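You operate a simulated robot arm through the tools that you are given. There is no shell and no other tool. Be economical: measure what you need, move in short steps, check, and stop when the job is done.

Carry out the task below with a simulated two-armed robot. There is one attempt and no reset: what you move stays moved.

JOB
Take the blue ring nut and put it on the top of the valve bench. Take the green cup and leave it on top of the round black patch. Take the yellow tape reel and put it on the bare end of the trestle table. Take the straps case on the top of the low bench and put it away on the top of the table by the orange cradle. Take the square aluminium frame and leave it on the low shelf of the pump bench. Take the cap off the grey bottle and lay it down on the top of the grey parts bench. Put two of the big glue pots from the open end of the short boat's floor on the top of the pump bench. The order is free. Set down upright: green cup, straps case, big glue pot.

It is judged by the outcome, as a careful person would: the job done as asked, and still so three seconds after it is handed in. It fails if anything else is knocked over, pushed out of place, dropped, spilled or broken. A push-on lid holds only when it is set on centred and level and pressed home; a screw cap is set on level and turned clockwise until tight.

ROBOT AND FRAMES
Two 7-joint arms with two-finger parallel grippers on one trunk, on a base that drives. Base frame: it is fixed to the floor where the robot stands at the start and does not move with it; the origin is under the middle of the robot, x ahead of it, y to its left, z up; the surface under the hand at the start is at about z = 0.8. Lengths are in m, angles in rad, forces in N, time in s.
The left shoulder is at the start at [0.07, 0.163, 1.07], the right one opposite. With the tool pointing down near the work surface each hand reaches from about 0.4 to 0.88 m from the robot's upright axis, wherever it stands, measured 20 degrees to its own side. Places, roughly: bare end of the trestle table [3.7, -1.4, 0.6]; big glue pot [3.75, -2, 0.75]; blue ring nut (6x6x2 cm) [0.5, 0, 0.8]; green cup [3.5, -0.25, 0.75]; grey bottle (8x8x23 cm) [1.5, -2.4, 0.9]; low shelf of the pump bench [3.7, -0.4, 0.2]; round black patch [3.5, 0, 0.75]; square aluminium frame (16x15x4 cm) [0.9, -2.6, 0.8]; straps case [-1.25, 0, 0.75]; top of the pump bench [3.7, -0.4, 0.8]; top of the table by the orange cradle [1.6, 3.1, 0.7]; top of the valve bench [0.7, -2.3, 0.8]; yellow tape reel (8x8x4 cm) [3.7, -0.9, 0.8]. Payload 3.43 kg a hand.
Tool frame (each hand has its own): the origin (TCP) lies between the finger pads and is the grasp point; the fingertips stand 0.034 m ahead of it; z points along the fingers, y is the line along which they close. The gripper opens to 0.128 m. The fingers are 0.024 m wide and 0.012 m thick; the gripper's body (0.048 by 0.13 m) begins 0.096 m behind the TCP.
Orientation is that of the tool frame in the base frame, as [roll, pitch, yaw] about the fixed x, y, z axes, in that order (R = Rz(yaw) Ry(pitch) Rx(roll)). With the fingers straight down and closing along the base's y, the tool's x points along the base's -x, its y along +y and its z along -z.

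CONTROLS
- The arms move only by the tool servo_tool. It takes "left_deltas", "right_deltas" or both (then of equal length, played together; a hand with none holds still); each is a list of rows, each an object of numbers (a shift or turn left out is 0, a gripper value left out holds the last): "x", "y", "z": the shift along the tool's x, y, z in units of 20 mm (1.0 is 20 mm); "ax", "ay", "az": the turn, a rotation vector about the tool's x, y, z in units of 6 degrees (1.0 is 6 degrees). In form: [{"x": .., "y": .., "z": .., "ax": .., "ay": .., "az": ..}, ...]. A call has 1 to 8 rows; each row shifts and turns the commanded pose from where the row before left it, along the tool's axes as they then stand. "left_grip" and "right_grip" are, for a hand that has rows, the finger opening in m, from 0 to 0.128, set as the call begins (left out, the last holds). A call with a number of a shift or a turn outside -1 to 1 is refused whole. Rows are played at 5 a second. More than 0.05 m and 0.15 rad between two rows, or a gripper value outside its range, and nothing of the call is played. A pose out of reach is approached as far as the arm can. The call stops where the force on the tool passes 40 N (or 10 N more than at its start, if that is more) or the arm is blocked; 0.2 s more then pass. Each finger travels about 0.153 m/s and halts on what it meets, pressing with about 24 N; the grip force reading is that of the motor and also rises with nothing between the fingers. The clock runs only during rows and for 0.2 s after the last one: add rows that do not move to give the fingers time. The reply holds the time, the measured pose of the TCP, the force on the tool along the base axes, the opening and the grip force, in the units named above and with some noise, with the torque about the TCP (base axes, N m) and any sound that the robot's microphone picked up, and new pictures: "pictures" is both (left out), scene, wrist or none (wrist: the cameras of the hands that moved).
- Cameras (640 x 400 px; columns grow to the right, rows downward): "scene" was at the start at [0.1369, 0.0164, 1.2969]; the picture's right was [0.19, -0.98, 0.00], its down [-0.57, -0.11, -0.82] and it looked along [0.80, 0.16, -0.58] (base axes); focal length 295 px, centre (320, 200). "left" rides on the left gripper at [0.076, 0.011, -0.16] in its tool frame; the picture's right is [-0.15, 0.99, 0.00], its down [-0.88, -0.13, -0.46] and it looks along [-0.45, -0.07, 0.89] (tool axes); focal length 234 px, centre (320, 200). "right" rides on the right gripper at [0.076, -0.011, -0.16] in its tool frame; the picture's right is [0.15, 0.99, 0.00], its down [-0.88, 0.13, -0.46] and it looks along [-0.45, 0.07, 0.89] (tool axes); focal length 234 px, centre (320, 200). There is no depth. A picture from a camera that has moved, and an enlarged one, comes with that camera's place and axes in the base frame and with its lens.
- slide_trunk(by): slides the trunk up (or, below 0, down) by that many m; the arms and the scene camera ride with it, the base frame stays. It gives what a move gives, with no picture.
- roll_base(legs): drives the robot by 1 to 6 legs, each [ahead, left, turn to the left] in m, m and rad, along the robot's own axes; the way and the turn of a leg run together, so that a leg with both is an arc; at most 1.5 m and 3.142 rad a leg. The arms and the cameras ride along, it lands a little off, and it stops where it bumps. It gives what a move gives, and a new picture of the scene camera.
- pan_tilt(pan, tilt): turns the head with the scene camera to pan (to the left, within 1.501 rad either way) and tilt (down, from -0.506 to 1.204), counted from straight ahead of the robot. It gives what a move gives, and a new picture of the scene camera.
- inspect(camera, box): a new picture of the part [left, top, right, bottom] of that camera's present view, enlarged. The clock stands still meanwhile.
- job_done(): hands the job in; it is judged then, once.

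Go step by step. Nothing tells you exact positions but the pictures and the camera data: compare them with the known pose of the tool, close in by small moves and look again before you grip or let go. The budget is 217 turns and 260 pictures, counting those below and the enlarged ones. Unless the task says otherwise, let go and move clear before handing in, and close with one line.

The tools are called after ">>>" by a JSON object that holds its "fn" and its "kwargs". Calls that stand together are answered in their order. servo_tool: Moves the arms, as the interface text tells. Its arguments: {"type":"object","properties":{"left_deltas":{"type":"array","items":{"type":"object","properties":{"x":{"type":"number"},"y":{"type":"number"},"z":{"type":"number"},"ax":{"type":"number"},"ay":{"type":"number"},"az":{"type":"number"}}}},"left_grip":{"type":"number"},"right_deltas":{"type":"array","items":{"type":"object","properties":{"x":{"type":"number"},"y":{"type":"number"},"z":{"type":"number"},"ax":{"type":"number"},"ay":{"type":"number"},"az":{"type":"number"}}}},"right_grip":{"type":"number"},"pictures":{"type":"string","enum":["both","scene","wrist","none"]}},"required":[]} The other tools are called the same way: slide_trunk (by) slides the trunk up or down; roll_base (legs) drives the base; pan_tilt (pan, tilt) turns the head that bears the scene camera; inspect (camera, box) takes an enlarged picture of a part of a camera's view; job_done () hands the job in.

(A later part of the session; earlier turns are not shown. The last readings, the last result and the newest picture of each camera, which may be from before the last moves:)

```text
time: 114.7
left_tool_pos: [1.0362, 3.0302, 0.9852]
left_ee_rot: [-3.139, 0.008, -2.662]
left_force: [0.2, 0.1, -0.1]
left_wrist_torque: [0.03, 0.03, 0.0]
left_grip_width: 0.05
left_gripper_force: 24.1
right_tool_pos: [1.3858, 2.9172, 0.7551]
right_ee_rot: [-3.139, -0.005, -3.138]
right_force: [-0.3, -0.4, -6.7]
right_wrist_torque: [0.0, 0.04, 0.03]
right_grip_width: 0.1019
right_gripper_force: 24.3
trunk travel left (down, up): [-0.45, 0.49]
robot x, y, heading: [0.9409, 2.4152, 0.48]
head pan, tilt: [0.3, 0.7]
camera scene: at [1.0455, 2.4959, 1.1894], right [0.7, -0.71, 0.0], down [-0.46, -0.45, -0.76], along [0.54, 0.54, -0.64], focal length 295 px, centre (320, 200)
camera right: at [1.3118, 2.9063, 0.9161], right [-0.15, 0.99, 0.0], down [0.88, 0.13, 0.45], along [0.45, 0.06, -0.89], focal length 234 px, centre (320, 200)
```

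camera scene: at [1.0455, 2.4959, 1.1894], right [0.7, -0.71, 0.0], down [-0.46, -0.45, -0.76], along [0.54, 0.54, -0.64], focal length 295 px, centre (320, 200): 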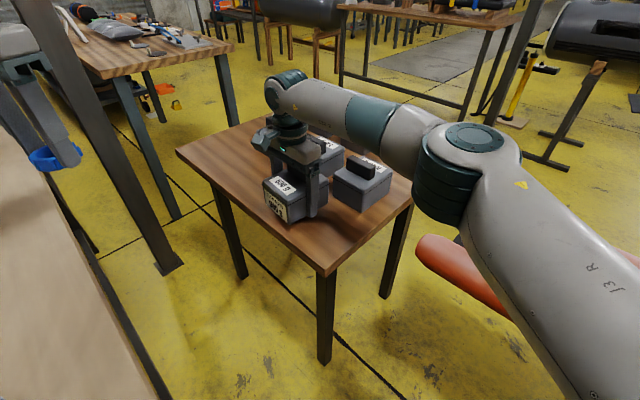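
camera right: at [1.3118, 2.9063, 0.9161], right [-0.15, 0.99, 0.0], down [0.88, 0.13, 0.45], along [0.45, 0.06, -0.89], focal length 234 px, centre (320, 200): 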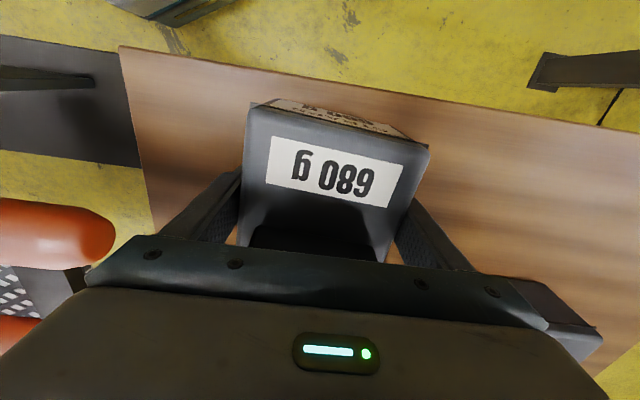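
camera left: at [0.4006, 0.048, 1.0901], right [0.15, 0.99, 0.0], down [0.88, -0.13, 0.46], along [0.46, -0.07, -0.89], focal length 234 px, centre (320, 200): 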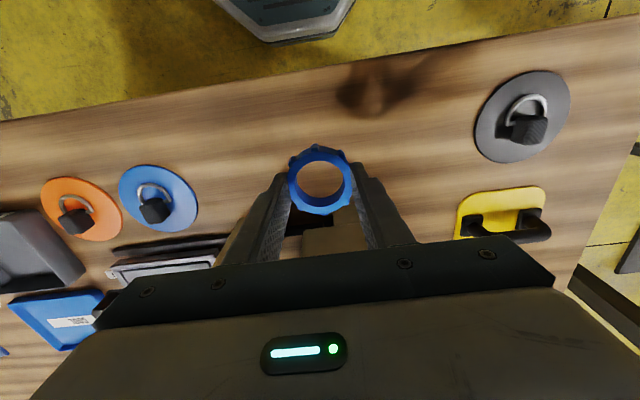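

>>> {"fn": "inspect", "kwargs": {"camera": "scene", "box": [220, 130, 420, 255]}}

>>> {"fn": "servo_tool", "kwargs": {"right_deltas": [{"z": 0.3}, {"z": 0.2}, {"z": 0.2}, {"z": 0.2}, {"z": 0.2}, {"z": 0.2}], "pictures": "wrist"}}

```text
3.20 times, centred on (320, 192) of scene
camera zoom: at [1.0455, 2.4959, 1.1894], right [0.7, -0.71, 0.0], down [-0.46, -0.45, -0.76], along [0.54, 0.54, -0.64], focal length 945 px, centre (320, 224)
```

zoom: 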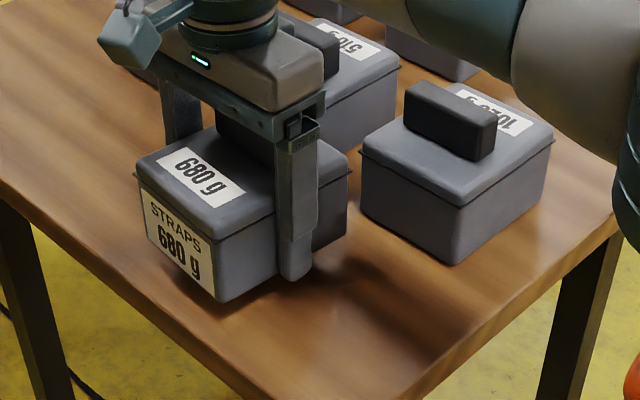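

```text
time: 116.1
left_tool_pos: [1.0347, 3.0307, 0.9863]
left_ee_rot: [-3.139, 0.008, -2.661]
left_force: [1.1, -0.7, -0.4]
left_wrist_torque: [0.03, 0.01, -0.02]
left_grip_width: 0.05
left_gripper_force: 23.9
right_tool_pos: [1.3857, 2.9146, 0.7341]
right_ee_rot: [3.141, 0.002, -3.141]
right_force: [6.6, 9.2, 33.3]
right_wrist_torque: [-1.86, 0.16, 0.12]
right_grip_width: 0.1019
right_gripper_force: 23.9
trunk travel left (down, up): [-0.45, 0.49]
robot x, y, heading: [0.9437, 2.4093, 0.481]
head pan, tilt: [0.3, 0.7]
camera right: at [1.3099, 2.9038, 0.8943], right [-0.15, 0.99, 0.0], down [0.88, 0.13, 0.46], along [0.45, 0.07, -0.89], focal length 234 px, centre (320, 200)
```

right: 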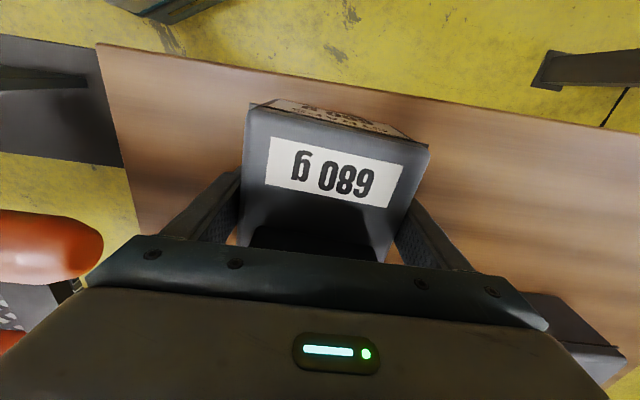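

The case is on the table. I relieve the press, open and rise.

>>> {"fn": "servo_tool", "kwargs": {"right_deltas": [{"z": -0.3}, {}], "pictures": "none"}}

>>> {"fn": "servo_tool", "kwargs": {"right_deltas": [{}, {}, {}, {"z": -0.5}, {"z": -1}, {"z": -1}, {"z": -1}, {"z": -1}], "right_grip": 0.128, "pictures": "both"}}

```text
time: 116.7
left_tool_pos: [1.0363, 3.0317, 0.9861]
left_ee_rot: [-3.139, 0.007, -2.663]
left_force: [0.1, 0.0, -0.5]
left_wrist_torque: [0.02, 0.01, 0.02]
left_grip_width: 0.0499
left_gripper_force: 24.0
right_tool_pos: [1.3843, 2.9126, 0.7344]
right_ee_rot: [-3.135, -0.005, -3.14]
right_force: [5.1, 7.1, 3.8]
right_wrist_torque: [0.94, -0.48, -0.09]
right_grip_width: 0.1018
right_gripper_force: 23.8
trunk travel left (down, up): [-0.45, 0.49]
robot x, y, heading: [0.9395, 2.4121, 0.48]
head pan, tilt: [0.3, 0.7]
```

```text
time: 118.5
left_tool_pos: [1.0358, 3.0324, 0.9861]
left_ee_rot: [-3.14, 0.008, -2.662]
left_force: [-0.4, 0.1, -0.2]
left_wrist_torque: [0.01, -0.04, 0.02]
left_grip_width: 0.0502
left_gripper_force: 24.4
right_tool_pos: [1.3842, 2.9128, 0.8252]
right_ee_rot: [-3.14, -0.004, -3.136]
right_force: [0.2, 0.1, -0.1]
right_wrist_torque: [-0.04, -0.01, 0.02]
right_grip_width: 0.128
right_gripper_force: 0.0
trunk travel left (down, up): [-0.45, 0.49]
robot x, y, heading: [0.9374, 2.4123, 0.482]
head pan, tilt: [0.3, 0.7]
camera scene: at [1.0449, 2.4954, 1.1895], right [0.7, -0.71, 0.0], down [-0.46, -0.45, -0.77], along [0.54, 0.54, -0.64], focal length 295 px, centre (320, 200)
camera right: at [1.3092, 2.9034, 0.9853], right [-0.15, 0.99, 0.0], down [0.88, 0.13, 0.45], along [0.45, 0.07, -0.89], focal length 234 px, centre (320, 200)
```

scene: 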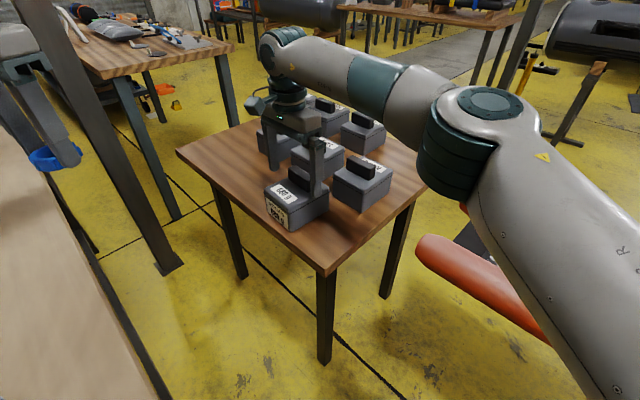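
right: 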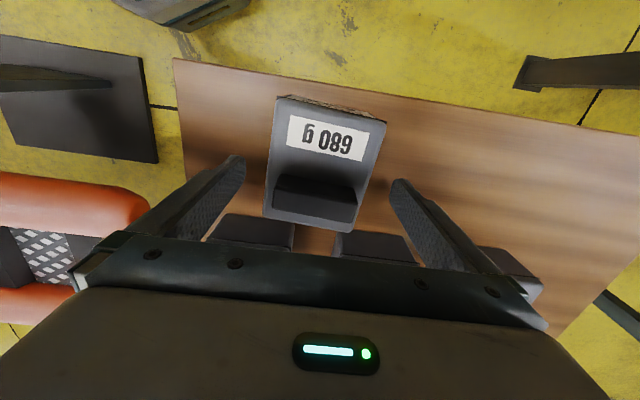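

The straps case stands upright and free. I raise the trunk, back out of the gap along the way I came.

>>> {"fn": "slide_trunk", "kwargs": {"by": 0.2}}

>>> {"fn": "servo_tool", "kwargs": {"right_deltas": [{"y": -1, "x": 0.3}, {"y": -1}, {"y": -1}, {"y": -1}, {"y": -1}, {"y": -1}, {"y": -1}, {"y": -1}], "left_deltas": [{"y": -1}, {"y": -1}, {"y": -1}, {"y": -1}, {"y": -1}, {"y": -1}, {"y": -1}, {"y": -1}], "pictures": "none"}}

>>> {"fn": "roll_base", "kwargs": {"legs": [[-0.06, 0, 0], [0, 0, -0.48]]}}

```text
time: 120.7
left_tool_pos: [1.0355, 3.0313, 1.1842]
left_ee_rot: [-3.14, 0.006, -2.661]
left_force: [-0.9, -0.2, -0.1]
left_wrist_torque: [0.0, 0.01, 0.02]
left_grip_width: 0.05
left_gripper_force: 24.6
right_tool_pos: [1.3853, 2.9134, 1.0237]
right_ee_rot: [-3.138, -0.006, -3.138]
right_force: [0.1, 0.4, -0.3]
right_wrist_torque: [0.03, 0.03, -0.02]
right_grip_width: 0.1281
right_gripper_force: 0.0
trunk travel left (down, up): [-0.65, 0.29]
robot x, y, heading: [0.9372, 2.415, 0.485]
head pan, tilt: [0.3, 0.7]
```

```text
time: 122.5
left_tool_pos: [1.1109, 2.8893, 1.1854]
left_ee_rot: [-3.139, 0.006, -2.662]
left_force: [0.6, 0.0, 0.6]
left_wrist_torque: [0.01, 0.04, 0.01]
left_grip_width: 0.05
left_gripper_force: 23.9
right_tool_pos: [1.381, 2.7518, 1.024]
right_ee_rot: [-3.139, -0.002, -3.14]
right_force: [0.3, 0.0, 0.4]
right_wrist_torque: [0.02, -0.02, 0.0]
right_grip_width: 0.1281
right_gripper_force: 0.0
trunk travel left (down, up): [-0.65, 0.29]
robot x, y, heading: [0.9354, 2.4148, 0.479]
head pan, tilt: [0.3, 0.7]
```

```text
time: 124.7
left_tool_pos: [1.2378, 2.7524, 1.1858]
left_ee_rot: [-3.141, 0.008, -3.083]
left_force: [0.2, 0.4, -0.1]
left_wrist_torque: [-0.04, 0.0, 0.03]
left_grip_width: 0.05
left_gripper_force: 24.1
right_tool_pos: [1.4218, 2.5262, 1.0239]
right_ee_rot: [-3.134, -0.003, 2.744]
right_force: [0.0, -0.1, -0.3]
right_wrist_torque: [0.0, -0.01, -0.02]
right_grip_width: 0.1282
right_gripper_force: 0.0
trunk travel left (down, up): [-0.65, 0.29]
robot x, y, heading: [0.8851, 2.3822, 0.059]
head pan, tilt: [0.3, 0.7]
stopped in leg 2: the robot was blocked; the commanded pose is now the measured one
camera scene: at [1.0183, 2.4195, 1.3893], right [0.35, -0.94, 0.0], down [-0.6, -0.23, -0.76], along [0.71, 0.27, -0.65], focal length 295 px, centre (320, 200)
```

scene: 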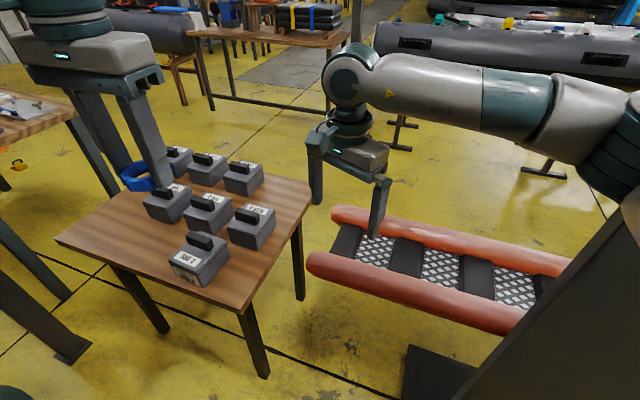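

Something (likely the right elbow) touched the panel; it seems unmoved. I turn back slightly, back off, then straighten and reverse out.

>>> {"fn": "roll_base", "kwargs": {"legs": [[0, 0, 0.04], [-0.25, 0, 0], [0, 0, -0.09], [-0.9, 0, 0]]}}

```text
time: 131.8
left_tool_pos: [0.0972, 2.6961, 1.1851]
left_ee_rot: [-3.14, 0.01, -3.126]
left_force: [0.0, 0.0, -0.1]
left_wrist_torque: [0.01, -0.01, 0.02]
left_grip_width: 0.0502
left_gripper_force: 24.3
right_tool_pos: [0.2724, 2.4604, 1.024]
right_ee_rot: [-3.135, -0.003, 2.699]
right_force: [0.0, -0.4, -0.7]
right_wrist_torque: [0.0, 0.01, -0.02]
right_grip_width: 0.1281
right_gripper_force: 0.2
trunk travel left (down, up): [-0.65, 0.29]
robot x, y, heading: [-0.2695, 2.3438, 0.019]
head pan, tilt: [0.3, 0.7]
camera scene: at [-0.1364, 2.3726, 1.3895], right [0.31, -0.95, 0.0], down [-0.61, -0.2, -0.76], along [0.73, 0.24, -0.64], focal length 295 px, centre (320, 200)
```

scene: 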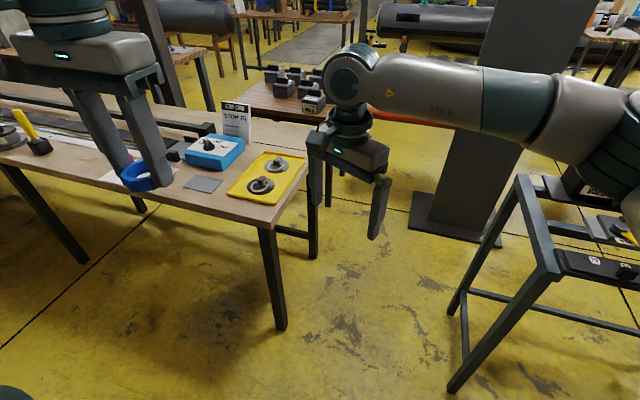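

I'm out and the panel stands where it was. I realign the right hand, then turn right and drive down the aisle toward the valve bench.

>>> {"fn": "servo_tool", "kwargs": {"right_deltas": [{"az": -1}, {"az": -1}, {"az": -1}, {"az": -1}, {"az": -0.4}, {"y": -1}, {"y": -1}, {"y": -1}], "pictures": "none"}}

>>> {"fn": "servo_tool", "kwargs": {"right_deltas": [{"y": -1}, {"y": -1}, {"y": -1}, {"y": -1}, {"y": -1}, {"y": -1}, {"y": -1}, {"y": -1}], "left_deltas": [{"y": -1}, {"y": -1}, {"y": -1}, {"y": -1}, {"y": -1}, {}, {}, {}], "pictures": "none"}}

>>> {"fn": "roll_base", "kwargs": {"legs": [[0, 0, -1.59], [1.4, 0, 0], [1.4, 0, 0], [1.0, 0, 0]]}}

```text
time: 133.6
left_tool_pos: [0.0974, 2.6968, 1.186]
left_ee_rot: [3.141, 0.009, -3.126]
left_force: [-0.1, -0.8, -0.7]
left_wrist_torque: [0.01, -0.03, -0.02]
left_grip_width: 0.05
left_gripper_force: 23.7
right_tool_pos: [0.2731, 2.3994, 1.025]
right_ee_rot: [-3.137, -0.006, -3.124]
right_force: [0.2, -0.6, 0.3]
right_wrist_torque: [0.0, -0.03, -0.01]
right_grip_width: 0.128
right_gripper_force: 0.0
trunk travel left (down, up): [-0.65, 0.29]
robot x, y, heading: [-0.2679, 2.3474, 0.02]
head pan, tilt: [0.3, 0.7]
```

```text
time: 135.4
left_tool_pos: [0.0966, 2.5955, 1.1872]
left_ee_rot: [3.141, 0.009, -3.126]
left_force: [-0.2, 0.0, -0.5]
left_wrist_torque: [0.04, 0.02, 0.02]
left_grip_width: 0.05
left_gripper_force: 24.1
right_tool_pos: [0.2771, 2.2381, 1.0264]
right_ee_rot: [-3.138, -0.005, -3.123]
right_force: [0.4, 0.0, 0.4]
right_wrist_torque: [0.01, 0.01, -0.03]
right_grip_width: 0.1281
right_gripper_force: 0.2
trunk travel left (down, up): [-0.65, 0.29]
robot x, y, heading: [-0.2668, 2.3429, 0.022]
head pan, tilt: [0.3, 0.7]
```

```text
time: 157.6
left_tool_pos: [-0.0732, -1.8404, 1.1867]
left_ee_rot: [-3.14, 0.009, 1.553]
left_force: [-0.6, -0.1, -0.7]
left_wrist_torque: [0.03, 0.0, 0.0]
left_grip_width: 0.0502
left_gripper_force: 23.9
right_tool_pos: [-0.4361, -2.0079, 1.0246]
right_ee_rot: [-3.136, -0.007, 1.554]
right_force: [0.2, -0.1, 0.4]
right_wrist_torque: [-0.01, 0.0, -0.01]
right_grip_width: 0.1281
right_gripper_force: 0.1
trunk travel left (down, up): [-0.65, 0.29]
robot x, y, heading: [-0.3089, -1.4666, -1.585]
head pan, tilt: [0.3, 0.7]
camera scene: at [-0.2878, -1.6002, 1.3895], right [-0.96, -0.28, 0.0], down [-0.18, 0.62, -0.76], along [0.21, -0.73, -0.64], focal length 295 px, centre (320, 200)
```

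scene: 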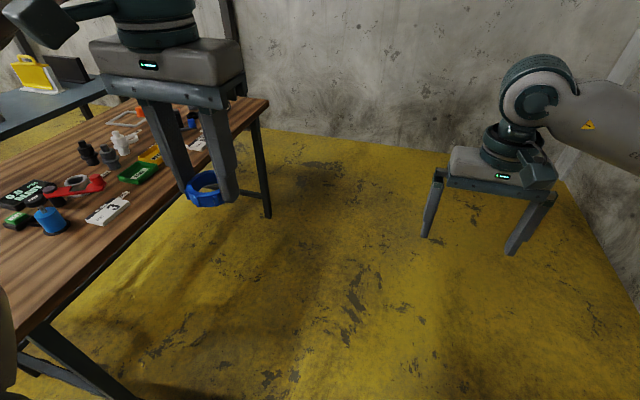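

The valve bench lies to my left, x from about 0.37, y −1.7 to −2.97. I pan left to see the items and the frame.

>>> {"fn": "pan_tilt", "kwargs": {"pan": 1.0, "tilt": 0.45}}

```text
time: 158.7
left_tool_pos: [-0.0735, -1.8416, 1.1856]
left_ee_rot: [-3.14, 0.008, 1.551]
left_force: [-1.4, -0.4, -0.9]
left_wrist_torque: [-0.01, 0.01, 0.04]
left_grip_width: 0.05
left_gripper_force: 24.0
right_tool_pos: [-0.4343, -2.0078, 1.026]
right_ee_rot: [-3.137, -0.006, 1.553]
right_force: [-0.1, -0.7, 0.5]
right_wrist_torque: [-0.06, 0.01, 0.02]
right_grip_width: 0.1277
right_gripper_force: 0.1
trunk travel left (down, up): [-0.65, 0.29]
robot x, y, heading: [-0.3087, -1.4675, -1.589]
head pan, tilt: [1.0, 0.45]
camera scene: at [-0.2351, -1.5697, 1.4116], right [-0.55, -0.83, 0.0], down [-0.36, 0.24, -0.9], along [0.75, -0.5, -0.44], focal length 295 px, centre (320, 200)
```

scene: 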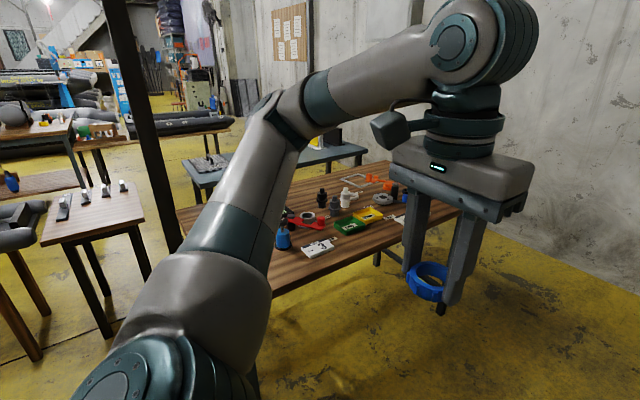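

The square frame is at about [0.895, −2.53] on the far side of the valve bench; I'll work from its west side. I turn to face +x and strafe right along the bench.

>>> {"fn": "roll_base", "kwargs": {"legs": [[0, 0, 1.587], [0, -0.95, 0]]}}

>>> {"fn": "pan_tilt", "kwargs": {"pan": 0.0, "tilt": 0.6}}

```text
time: 167.3
left_tool_pos: [0.042, -2.1545, 1.1859]
left_ee_rot: [-3.14, 0.009, 3.12]
left_force: [-1.1, 0.5, 0.7]
left_wrist_torque: [0.0, -0.04, 0.01]
left_grip_width: 0.05
left_gripper_force: 24.0
right_tool_pos: [0.2062, -2.5193, 1.0263]
right_ee_rot: [-3.137, -0.006, 3.12]
right_force: [-0.1, 0.5, 0.4]
right_wrist_torque: [0.0, 0.02, -0.05]
right_grip_width: 0.1278
right_gripper_force: 0.0
trunk travel left (down, up): [-0.65, 0.29]
robot x, y, heading: [-0.3329, -2.394, -0.025]
head pan, tilt: [1.0, 0.45]
camera scene: at [-0.2316, -2.3177, 1.4117], right [0.83, -0.56, 0.0], down [-0.24, -0.36, -0.9], along [0.5, 0.75, -0.44], focal length 295 px, centre (320, 200)
```

scene: 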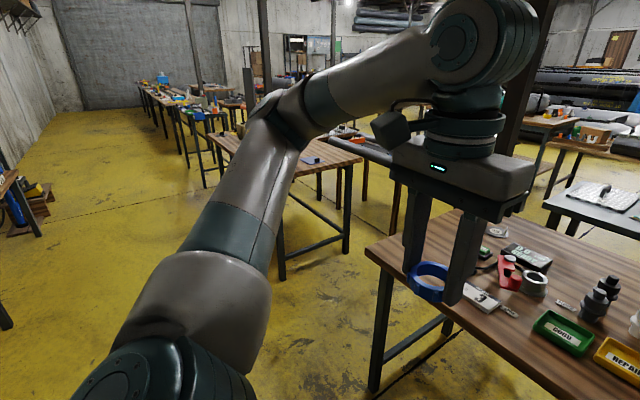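

```text
time: 168.6
left_tool_pos: [0.0413, -2.1553, 1.1869]
left_ee_rot: [-3.139, 0.009, 3.119]
left_force: [-0.3, -0.3, 0.3]
left_wrist_torque: [0.01, 0.01, 0.01]
left_grip_width: 0.0497
left_gripper_force: 23.9
right_tool_pos: [0.2064, -2.5204, 1.0259]
right_ee_rot: [-3.138, -0.006, 3.12]
right_force: [0.1, -0.2, -0.5]
right_wrist_torque: [-0.01, -0.03, 0.02]
right_grip_width: 0.1278
right_gripper_force: 0.0
trunk travel left (down, up): [-0.65, 0.29]
robot x, y, heading: [-0.3329, -2.393, -0.019]
head pan, tilt: [0.0, 0.6]
camera scene: at [-0.1945, -2.3957, 1.3981], right [-0.02, -1.0, 0.0], down [-0.56, 0.01, -0.82], along [0.82, -0.02, -0.57], focal length 295 px, centre (320, 200)
```

scene: 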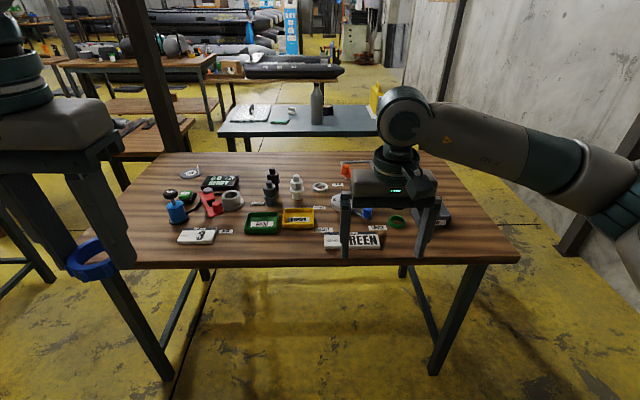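

Items stand mid-bench; the front strip x 0.38–0.48 around y −2.27 is bare. I drive ahead 0.23 m and bring the nut over it.

>>> {"fn": "roll_base", "kwargs": {"legs": [[0.23, 0, 0.02]]}}

>>> {"fn": "servo_tool", "kwargs": {"left_deltas": [{"x": -1, "y": -0.6}, {"x": -1, "y": -0.6}, {"x": -1, "y": -0.6}, {"x": -1, "y": -0.6}, {"x": -1, "y": -0.6}, {"x": -1, "y": -0.6}, {"x": -1, "y": -0.6}, {"x": -0.8, "y": -0.6}], "pictures": "wrist"}}

```text
time: 170.3
left_tool_pos: [0.2655, -2.1491, 1.1874]
left_ee_rot: [-3.139, 0.008, 3.14]
left_force: [0.3, -0.4, -0.9]
left_wrist_torque: [0.03, 0.03, 0.01]
left_grip_width: 0.0499
left_gripper_force: 24.0
right_tool_pos: [0.4398, -2.508, 1.0261]
right_ee_rot: [-3.136, -0.005, -3.139]
right_force: [0.1, -0.2, 0.6]
right_wrist_torque: [0.0, 0.04, 0.01]
right_grip_width: 0.1281
right_gripper_force: 0.1
trunk travel left (down, up): [-0.65, 0.29]
robot x, y, heading: [-0.1056, -2.3952, 0.005]
head pan, tilt: [0.0, 0.6]
camera scene: at [0.036, -2.3948, 1.3982], right [0.0, -1.0, 0.0], down [-0.57, 0.0, -0.82], along [0.82, 0.0, -0.57], focal length 295 px, centre (320, 200)
```

scene: 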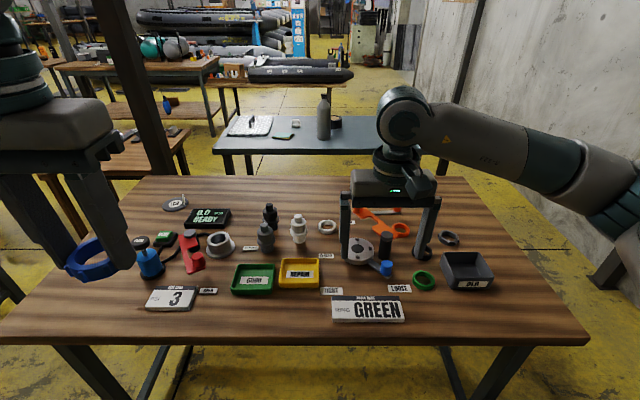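

```text
time: 172.1
left_tool_pos: [0.4237, -2.2473, 1.1884]
left_ee_rot: [3.14, 0.008, -3.139]
left_force: [1.2, -0.2, -0.1]
left_wrist_torque: [0.02, -0.04, 0.0]
left_grip_width: 0.0497
left_gripper_force: 24.2
right_tool_pos: [0.4404, -2.5093, 1.0252]
right_ee_rot: [-3.139, -0.007, -3.141]
right_force: [0.3, -0.6, -0.6]
right_wrist_torque: [-0.01, 0.02, -0.01]
right_grip_width: 0.1281
right_gripper_force: 0.1
trunk travel left (down, up): [-0.65, 0.29]
robot x, y, heading: [-0.1017, -2.3919, 0.003]
head pan, tilt: [0.0, 0.6]
camera left: at [0.3456, -2.2349, 1.3468], right [0.15, 0.99, 0.0], down [0.88, -0.13, 0.46], along [0.46, -0.07, -0.89], focal length 234 px, centre (320, 200)
```

left: 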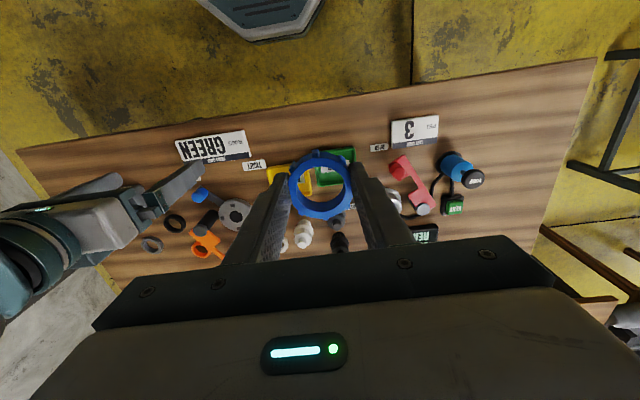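

The projected spot is bare wood between the labels and trays. I lower the nut.

>>> {"fn": "servo_tool", "kwargs": {"left_deltas": [{"z": 1}, {"z": 1}, {"z": 1}, {"z": 1}, {"z": 1}, {"z": 1}, {"z": 1}, {"z": 1}], "pictures": "none"}}

>>> {"fn": "servo_tool", "kwargs": {"left_deltas": [{"z": 1}, {"z": 1}, {"z": 1}, {"z": 1}, {"z": 1}, {"z": 1}, {"z": 1}, {"z": 0.5}], "pictures": "wrist"}}

```text
time: 173.9
left_tool_pos: [0.4225, -2.2461, 1.0264]
left_ee_rot: [-3.139, 0.009, -3.14]
left_force: [-0.5, -0.9, -0.2]
left_wrist_torque: [0.0, 0.01, 0.01]
left_grip_width: 0.0501
left_gripper_force: 24.1
right_tool_pos: [0.4404, -2.5088, 1.0245]
right_ee_rot: [-3.136, -0.005, -3.14]
right_force: [0.5, 0.2, 0.4]
right_wrist_torque: [-0.02, -0.04, -0.01]
right_grip_width: 0.1279
right_gripper_force: 0.0
trunk travel left (down, up): [-0.65, 0.29]
robot x, y, heading: [-0.1002, -2.3963, -0.004]
head pan, tilt: [0.0, 0.6]
```

```text
time: 175.7
left_tool_pos: [0.4245, -2.2464, 0.8775]
left_ee_rot: [-3.141, 0.008, 3.141]
left_force: [0.4, 0.5, 0.1]
left_wrist_torque: [0.01, -0.01, 0.01]
left_grip_width: 0.0499
left_gripper_force: 24.2
right_tool_pos: [0.4406, -2.5088, 1.0255]
right_ee_rot: [-3.136, -0.004, -3.139]
right_force: [0.4, -0.1, 0.5]
right_wrist_torque: [-0.02, 0.02, 0.02]
right_grip_width: 0.128
right_gripper_force: 0.0
trunk travel left (down, up): [-0.65, 0.29]
robot x, y, heading: [-0.1019, -2.3957, 0.002]
head pan, tilt: [0.0, 0.6]
camera left: at [0.3478, -2.2354, 1.0365], right [0.15, 0.99, 0.0], down [0.88, -0.13, 0.46], along [0.46, -0.07, -0.89], focal length 234 px, centre (320, 200)
```

left: 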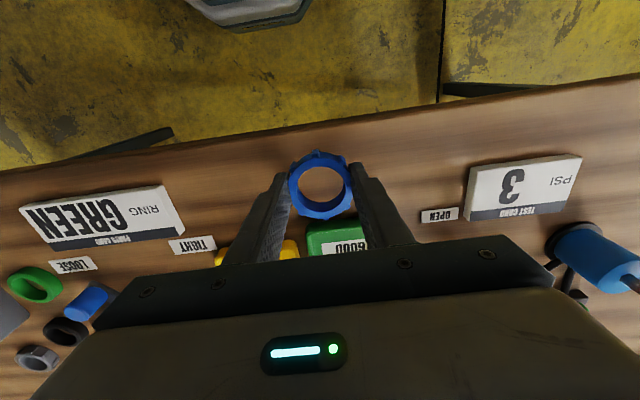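

>>> {"fn": "servo_tool", "kwargs": {"left_deltas": [{"z": 1}, {"z": 0.5}, {"z": 0.3}, {"z": 0.2}, {"z": 0.2}, {"z": 0.2}], "pictures": "wrist"}}

```text
time: 177.1
left_tool_pos: [0.425, -2.245, 0.834]
left_ee_rot: [-3.139, 0.015, -3.14]
left_force: [-0.9, 3.7, 31.1]
left_wrist_torque: [0.92, 0.4, -0.25]
left_grip_width: 0.0499
left_gripper_force: 23.8
right_tool_pos: [0.4374, -2.5101, 1.0269]
right_ee_rot: [-3.137, -0.002, -3.139]
right_force: [0.0, 0.2, -0.5]
right_wrist_torque: [0.0, -0.01, 0.03]
right_grip_width: 0.1279
right_gripper_force: 0.1
trunk travel left (down, up): [-0.65, 0.29]
robot x, y, heading: [-0.1041, -2.3936, 0.003]
head pan, tilt: [0.0, 0.6]
camera left: at [0.3462, -2.2341, 0.993], right [0.15, 0.99, 0.0], down [0.87, -0.13, 0.47], along [0.46, -0.07, -0.88], focal length 234 px, centre (320, 200)
```

left: 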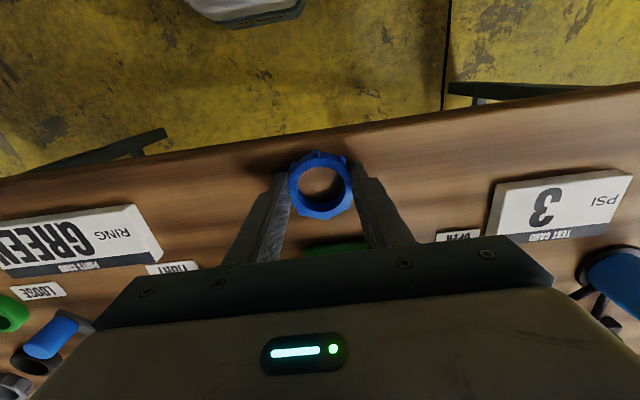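

The nut sits very near the bench edge; I lift a little, shift 2 cm inward and set it down.

>>> {"fn": "servo_tool", "kwargs": {"left_deltas": [{"z": -0.7}, {"x": -1}, {"z": 0.3}, {"z": 0.2}, {"z": 0.1}, {"z": 0.1}], "pictures": "none"}}

>>> {"fn": "servo_tool", "kwargs": {"left_deltas": [{}, {}, {}], "left_grip": 0.075, "pictures": "wrist"}}

```text
time: 178.5
left_tool_pos: [0.4444, -2.2456, 0.8336]
left_ee_rot: [-3.141, 0.015, -3.139]
left_force: [-4.7, 5.4, 29.5]
left_wrist_torque: [0.89, 0.52, -0.15]
left_grip_width: 0.05
left_gripper_force: 23.9
right_tool_pos: [0.4373, -2.5081, 1.0279]
right_ee_rot: [-3.138, -0.003, -3.14]
right_force: [0.6, -0.1, -0.1]
right_wrist_torque: [0.04, -0.05, -0.03]
right_grip_width: 0.1279
right_gripper_force: 0.0
trunk travel left (down, up): [-0.65, 0.29]
robot x, y, heading: [-0.1006, -2.3932, 0.001]
head pan, tilt: [0.0, 0.6]
```

```text
time: 179.2
left_tool_pos: [0.4441, -2.2502, 0.8344]
left_ee_rot: [-3.131, 0.017, 3.134]
left_force: [-9.1, -4.6, 19.1]
left_wrist_torque: [0.62, 0.53, 0.45]
left_grip_width: 0.0718
left_gripper_force: 0.1
right_tool_pos: [0.4383, -2.5107, 1.0267]
right_ee_rot: [-3.137, -0.004, 3.141]
right_force: [0.3, 0.2, 0.0]
right_wrist_torque: [-0.02, -0.02, 0.01]
right_grip_width: 0.1279
right_gripper_force: 0.0
trunk travel left (down, up): [-0.65, 0.29]
robot x, y, heading: [-0.1066, -2.3956, -0.002]
head pan, tilt: [0.0, 0.6]
stopped in row 3 (left hand): the force on the tool passed its limit at 41 N (the readings are from after the stop); the commanded pose is now the measured one
camera left: at [0.3658, -2.2366, 0.9932], right [0.15, 0.99, -0.01], down [0.87, -0.13, 0.47], along [0.46, -0.08, -0.88], focal length 234 px, centre (320, 200)
```

left: 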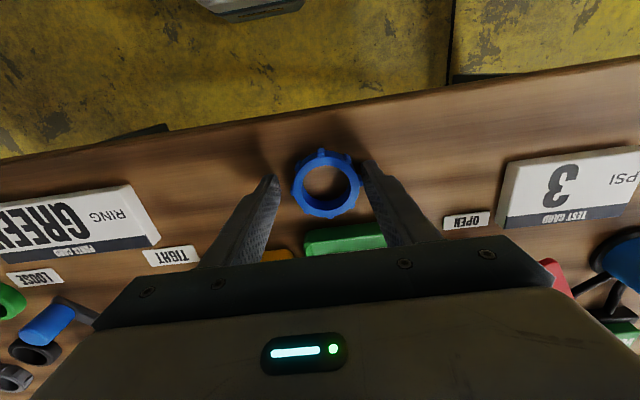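

The nut is released on the bench. I raise the left hand straight up.

>>> {"fn": "servo_tool", "kwargs": {"left_deltas": [{"z": -0.3}, {"z": -0.7, "y": 0.1}, {"z": -1}, {"z": -1}, {"z": -1}, {"z": -1}, {"z": -1}, {"z": -1}], "pictures": "none"}}

>>> {"fn": "servo_tool", "kwargs": {"left_deltas": [{"z": -1}, {"z": -1}, {"z": -1}, {"z": -1, "x": 1}, {"z": -1, "x": 1}, {"z": -1, "x": 1}, {"x": 1}, {"x": 1}], "pictures": "both"}}

```text
time: 180.9
left_tool_pos: [0.4448, -2.2471, 0.9722]
left_ee_rot: [-3.134, 0.013, 3.137]
left_force: [0.5, 0.4, 0.9]
left_wrist_torque: [-0.01, -0.02, 0.02]
left_grip_width: 0.075
left_gripper_force: 0.2
right_tool_pos: [0.4402, -2.5129, 1.0255]
right_ee_rot: [-3.135, -0.004, -3.141]
right_force: [0.3, -1.1, 0.0]
right_wrist_torque: [-0.01, 0.04, 0.0]
right_grip_width: 0.1278
right_gripper_force: 0.0
trunk travel left (down, up): [-0.65, 0.29]
robot x, y, heading: [-0.1042, -2.3953, 0.003]
head pan, tilt: [0.0, 0.6]
```

```text
time: 182.8
left_tool_pos: [0.3416, -2.2456, 1.0914]
left_ee_rot: [-3.136, 0.014, 3.141]
left_force: [0.1, -0.7, -0.8]
left_wrist_torque: [0.0, -0.02, 0.04]
left_grip_width: 0.0749
left_gripper_force: 0.1
right_tool_pos: [0.4379, -2.5109, 1.0257]
right_ee_rot: [-3.136, -0.005, -3.141]
right_force: [-0.2, 0.9, -0.2]
right_wrist_torque: [-0.02, -0.04, 0.0]
right_grip_width: 0.1282
right_gripper_force: 0.0
trunk travel left (down, up): [-0.65, 0.29]
robot x, y, heading: [-0.1028, -2.3952, 0.005]
head pan, tilt: [0.0, 0.6]
camera scene: at [0.0355, -2.3957, 1.3982], right [0.0, -1.0, 0.0], down [-0.56, 0.0, -0.83], along [0.83, 0.0, -0.56], focal length 295 px, centre (320, 200)
camera left: at [0.2634, -2.2318, 1.2503], right [0.15, 0.99, -0.01], down [0.87, -0.13, 0.47], along [0.46, -0.08, -0.88], focal length 234 px, centre (320, 200)
```

scene: 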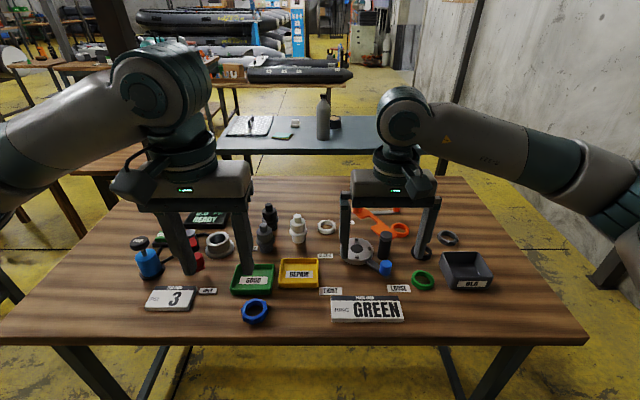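
left: 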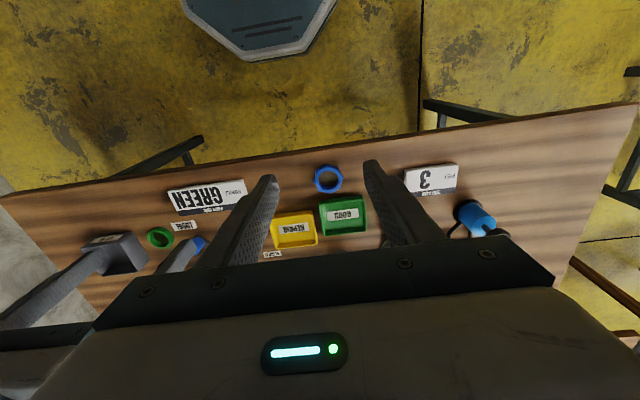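

The nut lies fine on the valve bench. Now the frame: I look through the right wrist camera after moving the right hand left/up slightly.

>>> {"fn": "servo_tool", "kwargs": {"right_deltas": [{"z": -1, "y": -1}, {"z": -1, "y": -1}, {"z": -1, "y": -1}, {"z": -1, "y": -1}, {"y": -1}, {"y": -1}], "pictures": "both"}}

```text
time: 184.2
left_tool_pos: [0.3421, -2.2464, 1.0905]
left_ee_rot: [-3.135, 0.013, 3.134]
left_force: [-0.4, 0.6, -0.8]
left_wrist_torque: [0.01, -0.04, 0.0]
left_grip_width: 0.0751
left_gripper_force: 0.1
right_tool_pos: [0.4403, -2.6307, 1.1076]
right_ee_rot: [-3.14, -0.005, -3.14]
right_force: [1.3, 0.5, 0.4]
right_wrist_torque: [0.04, 0.0, -0.01]
right_grip_width: 0.128
right_gripper_force: 0.1
trunk travel left (down, up): [-0.65, 0.29]
robot x, y, heading: [-0.1026, -2.3909, 0.003]
head pan, tilt: [0.0, 0.6]
camera scene: at [0.0356, -2.3966, 1.3982], right [0.0, -1.0, 0.0], down [-0.56, 0.0, -0.83], along [0.83, 0.0, -0.56], focal length 295 px, centre (320, 200)
camera right: at [0.3641, -2.6419, 1.2682], right [-0.15, 0.99, 0.0], down [0.88, 0.13, 0.45], along [0.45, 0.06, -0.89], focal length 234 px, centre (320, 200)
```

scene: 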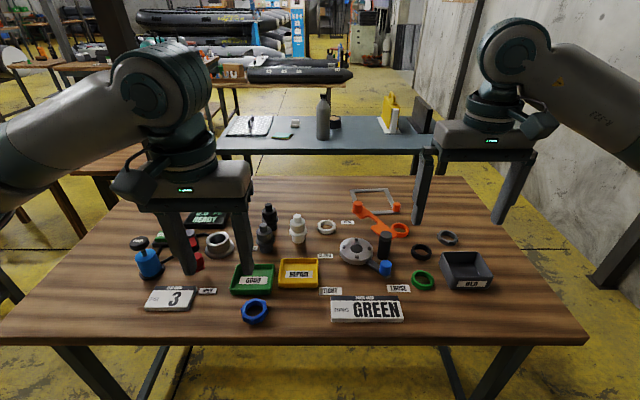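
right: 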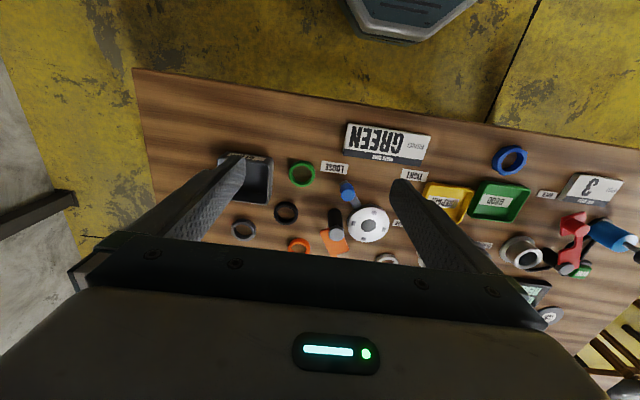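

>>> {"fn": "inspect", "kwargs": {"camera": "scene", "box": [320, 170, 480, 270]}}

>>> {"fn": "inspect", "kwargs": {"camera": "scene", "box": [220, 70, 440, 207]}}

```text
4.00 times, centred on (400, 220) of scene
camera zoom: at [0.0356, -2.3966, 1.3982], right [0.0, -1.0, 0.0], down [-0.56, 0.0, -0.83], along [0.83, 0.0, -0.56], focal length 1182 px, centre (0, 120)
```

zoom: 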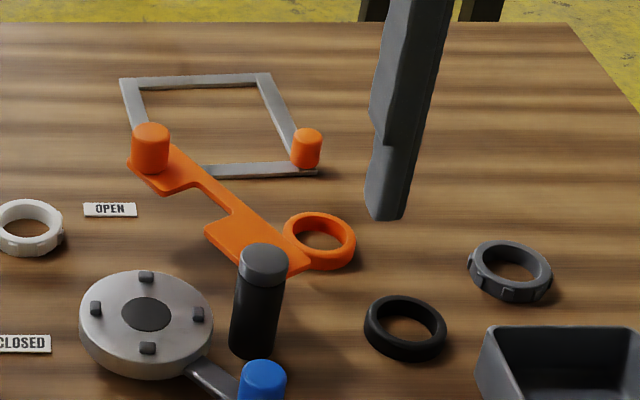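

```text
2.91 times, centred on (330, 138) of scene
camera zoom: at [0.0356, -2.3966, 1.3982], right [0.0, -1.0, 0.0], down [-0.56, 0.0, -0.83], along [0.83, 0.0, -0.56], focal length 859 px, centre (291, 379)
```

zoom: 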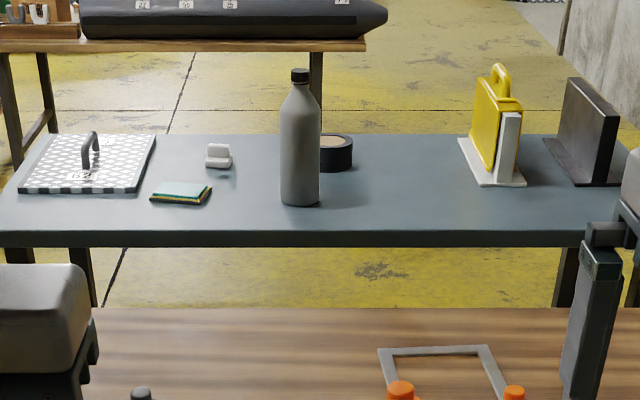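

The frame's corners lie around x 0.83–0.98, y −2.52 to −2.66, with an orange tool close by. I drive 0.15 m ahead (base slides under the bench) and look from above with the right hand.

>>> {"fn": "roll_base", "kwargs": {"legs": [[0.14, -0.05, 0]]}}

>>> {"fn": "servo_tool", "kwargs": {"right_deltas": [{"x": -1}, {"x": -1}, {"x": -1}, {"x": -1}, {"x": -1}, {"x": -1}, {"x": -1}, {"x": -1}], "pictures": "wrist"}}

```text
time: 185.5
left_tool_pos: [0.4813, -2.2941, 1.0915]
left_ee_rot: [-3.134, 0.014, 3.14]
left_force: [0.5, 0.3, -1.0]
left_wrist_torque: [0.02, -0.02, 0.0]
left_grip_width: 0.0751
left_gripper_force: 0.1
right_tool_pos: [0.5792, -2.6798, 1.1081]
right_ee_rot: [-3.137, -0.004, -3.138]
right_force: [-0.3, -0.2, 0.3]
right_wrist_torque: [0.01, -0.03, 0.0]
right_grip_width: 0.1281
right_gripper_force: 0.0
trunk travel left (down, up): [-0.65, 0.29]
robot x, y, heading: [0.0312, -2.4439, -0.001]
head pan, tilt: [0.0, 0.6]
camera scene: at [0.1756, -2.4452, 1.3982], right [0.0, -1.0, 0.0], down [-0.56, 0.0, -0.83], along [0.83, 0.0, -0.56], focal length 295 px, centre (320, 200)
```

scene: 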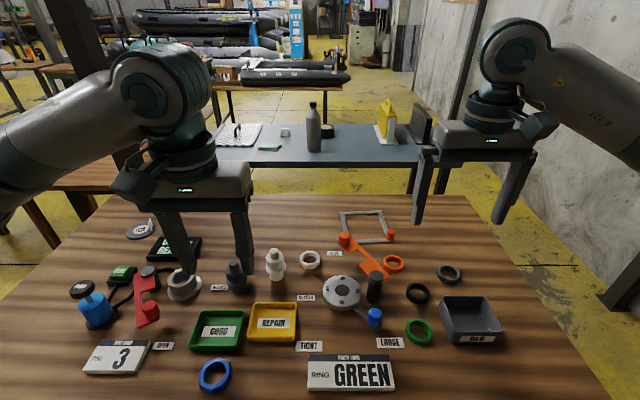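

```text
time: 187.3
left_tool_pos: [0.4819, -2.2927, 1.0905]
left_ee_rot: [-3.133, 0.014, 3.141]
left_force: [-0.4, 0.1, -0.1]
left_wrist_torque: [-0.01, 0.01, -0.03]
left_grip_width: 0.075
left_gripper_force: 0.0
right_tool_pos: [0.7416, -2.6795, 1.1087]
right_ee_rot: [-3.137, -0.004, -3.138]
right_force: [-0.8, 0.0, -0.5]
right_wrist_torque: [-0.01, 0.02, -0.03]
right_grip_width: 0.128
right_gripper_force: 0.1
trunk travel left (down, up): [-0.65, 0.29]
robot x, y, heading: [0.0379, -2.4452, 0.002]
head pan, tilt: [0.0, 0.6]
camera right: at [0.6662, -2.6896, 1.2691], right [-0.15, 0.99, 0.0], down [0.88, 0.14, 0.45], along [0.45, 0.06, -0.89], focal length 234 px, centre (320, 200)
```

right: 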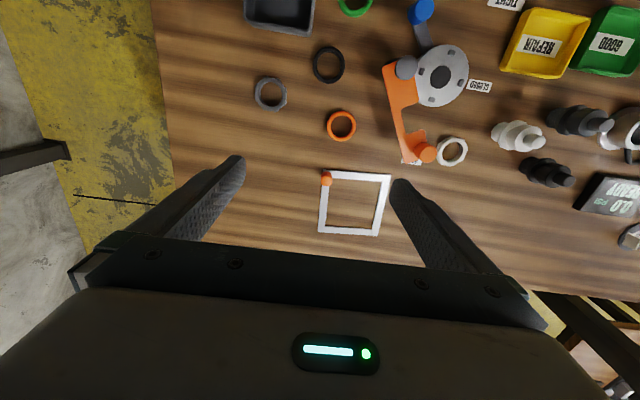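

From above the frame is clear of the orange tool. I'll take its near bar (centre ≈ [0.832, −2.59]) closing along x, so I move over and turn the hand about 85°.

>>> {"fn": "servo_tool", "kwargs": {"right_deltas": [{"x": -0.9, "y": 0.9}, {"x": -0.9, "y": 0.9}, {"x": -0.9, "y": 0.9}, {"x": -0.9, "y": 0.9}, {"x": -0.9, "y": 0.9}, {"az": 1}, {"az": 1}, {"az": 1}], "right_grip": 0.06, "pictures": "none"}}

>>> {"fn": "servo_tool", "kwargs": {"right_deltas": [{"az": 1}, {"az": 1}, {"az": 1}, {"az": 1}, {"az": 1}, {"az": 1}, {"az": 1}, {"az": 1}], "pictures": "none"}}

>>> {"fn": "servo_tool", "kwargs": {"right_deltas": [{"az": 1}, {"az": 1}, {"az": 1}, {"az": 0.2}, {"z": 1}, {"z": 1}, {"z": 1}, {"z": 1}], "pictures": "both"}}

```text
time: 189.1
left_tool_pos: [0.4818, -2.2928, 1.0907]
left_ee_rot: [-3.135, 0.011, 3.139]
left_force: [-0.1, -0.3, 0.0]
left_wrist_torque: [-0.01, 0.06, 0.01]
left_grip_width: 0.0746
left_gripper_force: 0.0
right_tool_pos: [0.8296, -2.5892, 1.1069]
right_ee_rot: [-3.136, -0.003, 2.83]
right_force: [-0.5, -0.6, 0.5]
right_wrist_torque: [-0.01, 0.0, -0.02]
right_grip_width: 0.0597
right_gripper_force: 0.0
trunk travel left (down, up): [-0.65, 0.29]
robot x, y, heading: [0.0326, -2.4467, 0.004]
head pan, tilt: [0.0, 0.6]
```

```text
time: 190.9
left_tool_pos: [0.4819, -2.2949, 1.0918]
left_ee_rot: [-3.134, 0.013, 3.14]
left_force: [-0.2, -0.2, 1.3]
left_wrist_torque: [0.02, 0.03, -0.05]
left_grip_width: 0.0749
left_gripper_force: 0.0
right_tool_pos: [0.8289, -2.5886, 1.1074]
right_ee_rot: [-3.136, 0.002, 1.99]
right_force: [-0.5, -0.2, -0.1]
right_wrist_torque: [-0.01, -0.01, -0.01]
right_grip_width: 0.0599
right_gripper_force: 0.1
trunk travel left (down, up): [-0.65, 0.29]
robot x, y, heading: [0.0343, -2.4453, 0.006]
head pan, tilt: [0.0, 0.6]
```

```text
time: 192.7
left_tool_pos: [0.4829, -2.2928, 1.0904]
left_ee_rot: [-3.135, 0.01, 3.139]
left_force: [-1.2, 0.1, 0.4]
left_wrist_torque: [0.0, 0.01, -0.01]
left_grip_width: 0.0748
left_gripper_force: 0.0
right_tool_pos: [0.8306, -2.5918, 1.0259]
right_ee_rot: [-3.136, 0.003, 1.656]
right_force: [0.4, 0.6, 0.0]
right_wrist_torque: [0.0, -0.01, 0.02]
right_grip_width: 0.0599
right_gripper_force: 0.1
trunk travel left (down, up): [-0.65, 0.29]
robot x, y, heading: [0.0389, -2.4441, 0.002]
head pan, tilt: [0.0, 0.6]
camera scene: at [0.1768, -2.4458, 1.3981], right [0.0, -1.0, 0.0], down [-0.57, 0.0, -0.82], along [0.82, 0.0, -0.57], focal length 295 px, centre (320, 200)
camera right: at [0.8131, -2.5143, 1.1857], right [0.97, 0.23, -0.01], down [0.21, -0.86, 0.46], along [0.1, -0.45, -0.89], focal length 234 px, centre (320, 200)
```

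scene: 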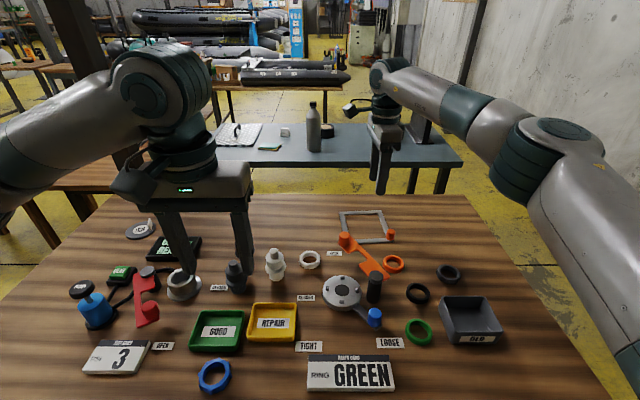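
right: 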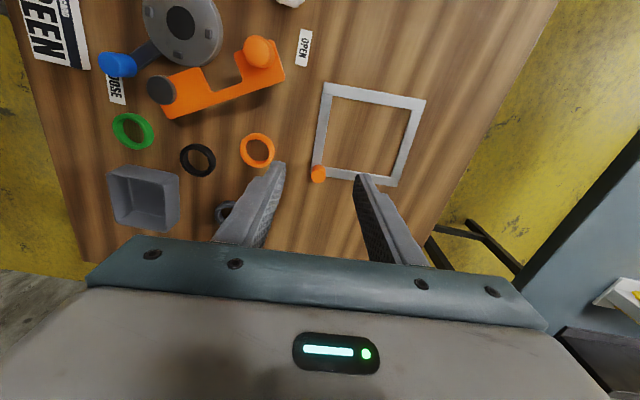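

Aligned on the near bar. I descend and check.

>>> {"fn": "servo_tool", "kwargs": {"right_deltas": [{"z": 1, "x": 0.3, "y": -0.15}, {"z": 1}, {"z": 1}, {"z": 1}, {"z": 1}, {"z": 1}, {"z": 1}, {"z": 1}], "pictures": "wrist"}}

```text
time: 194.5
left_tool_pos: [0.4826, -2.293, 1.091]
left_ee_rot: [-3.135, 0.013, 3.141]
left_force: [0.3, -0.4, 0.3]
left_wrist_torque: [0.0, 0.01, 0.0]
left_grip_width: 0.075
left_gripper_force: 0.1
right_tool_pos: [0.8253, -2.5854, 0.8649]
right_ee_rot: [-3.136, 0.005, 1.656]
right_force: [0.6, 0.4, -0.2]
right_wrist_torque: [0.0, 0.02, 0.0]
right_grip_width: 0.0601
right_gripper_force: 0.1
trunk travel left (down, up): [-0.65, 0.29]
robot x, y, heading: [0.0369, -2.4427, 0.005]
head pan, tilt: [0.0, 0.6]
camera right: at [0.8089, -2.5083, 1.0248], right [0.97, 0.23, -0.01], down [0.21, -0.86, 0.46], along [0.1, -0.45, -0.89], focal length 234 px, centre (320, 200)
```

right: 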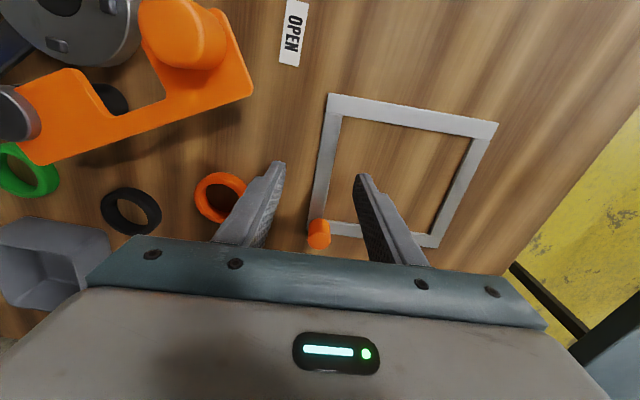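

>>> {"fn": "servo_tool", "kwargs": {"right_deltas": [{"z": 0.8, "y": 0.1}, {"z": 0.5}, {}], "pictures": "none"}}

>>> {"fn": "servo_tool", "kwargs": {"right_deltas": [{}, {}, {}, {"z": -0.3}, {"z": -0.5}, {"z": -0.7}, {}], "right_grip": 0.0, "pictures": "wrist"}}

```text
time: 195.3
left_tool_pos: [0.4817, -2.2937, 1.0905]
left_ee_rot: [-3.133, 0.013, 3.139]
left_force: [-0.8, -0.1, -0.6]
left_wrist_torque: [0.0, -0.01, 0.02]
left_grip_width: 0.0748
left_gripper_force: 0.0
right_tool_pos: [0.8268, -2.5829, 0.8395]
right_ee_rot: [-3.136, 0.002, 1.66]
right_force: [-0.4, 0.3, -0.8]
right_wrist_torque: [0.02, 0.01, -0.01]
right_grip_width: 0.0599
right_gripper_force: 0.0
trunk travel left (down, up): [-0.65, 0.29]
robot x, y, heading: [0.0341, -2.4444, 0.004]
head pan, tilt: [0.0, 0.6]
```

```text
time: 196.9
left_tool_pos: [0.4825, -2.2933, 1.0909]
left_ee_rot: [-3.134, 0.013, 3.14]
left_force: [0.4, 0.5, -0.1]
left_wrist_torque: [-0.03, 0.04, -0.01]
left_grip_width: 0.0753
left_gripper_force: 0.1
right_tool_pos: [0.828, -2.585, 0.869]
right_ee_rot: [-3.136, 0.004, 1.656]
right_force: [-0.1, -0.4, 0.0]
right_wrist_torque: [-0.01, 0.02, -0.01]
right_grip_width: 0.0
right_gripper_force: 24.2
trunk travel left (down, up): [-0.65, 0.29]
robot x, y, heading: [0.0329, -2.4428, 0.0]
head pan, tilt: [0.0, 0.6]
camera right: at [0.8105, -2.5083, 1.0294], right [0.97, 0.23, -0.01], down [0.21, -0.86, 0.46], along [0.1, -0.45, -0.89], focal length 234 px, centre (320, 200)
```

right: 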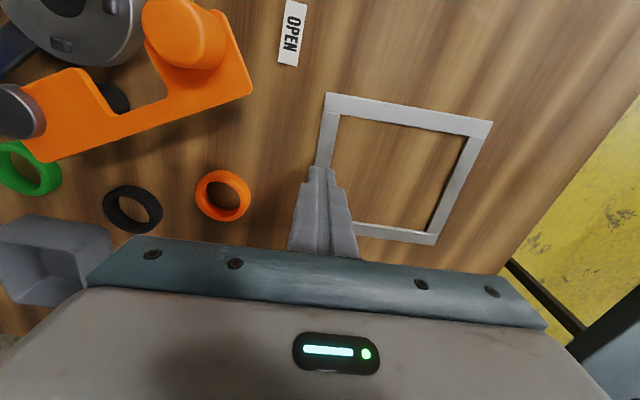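

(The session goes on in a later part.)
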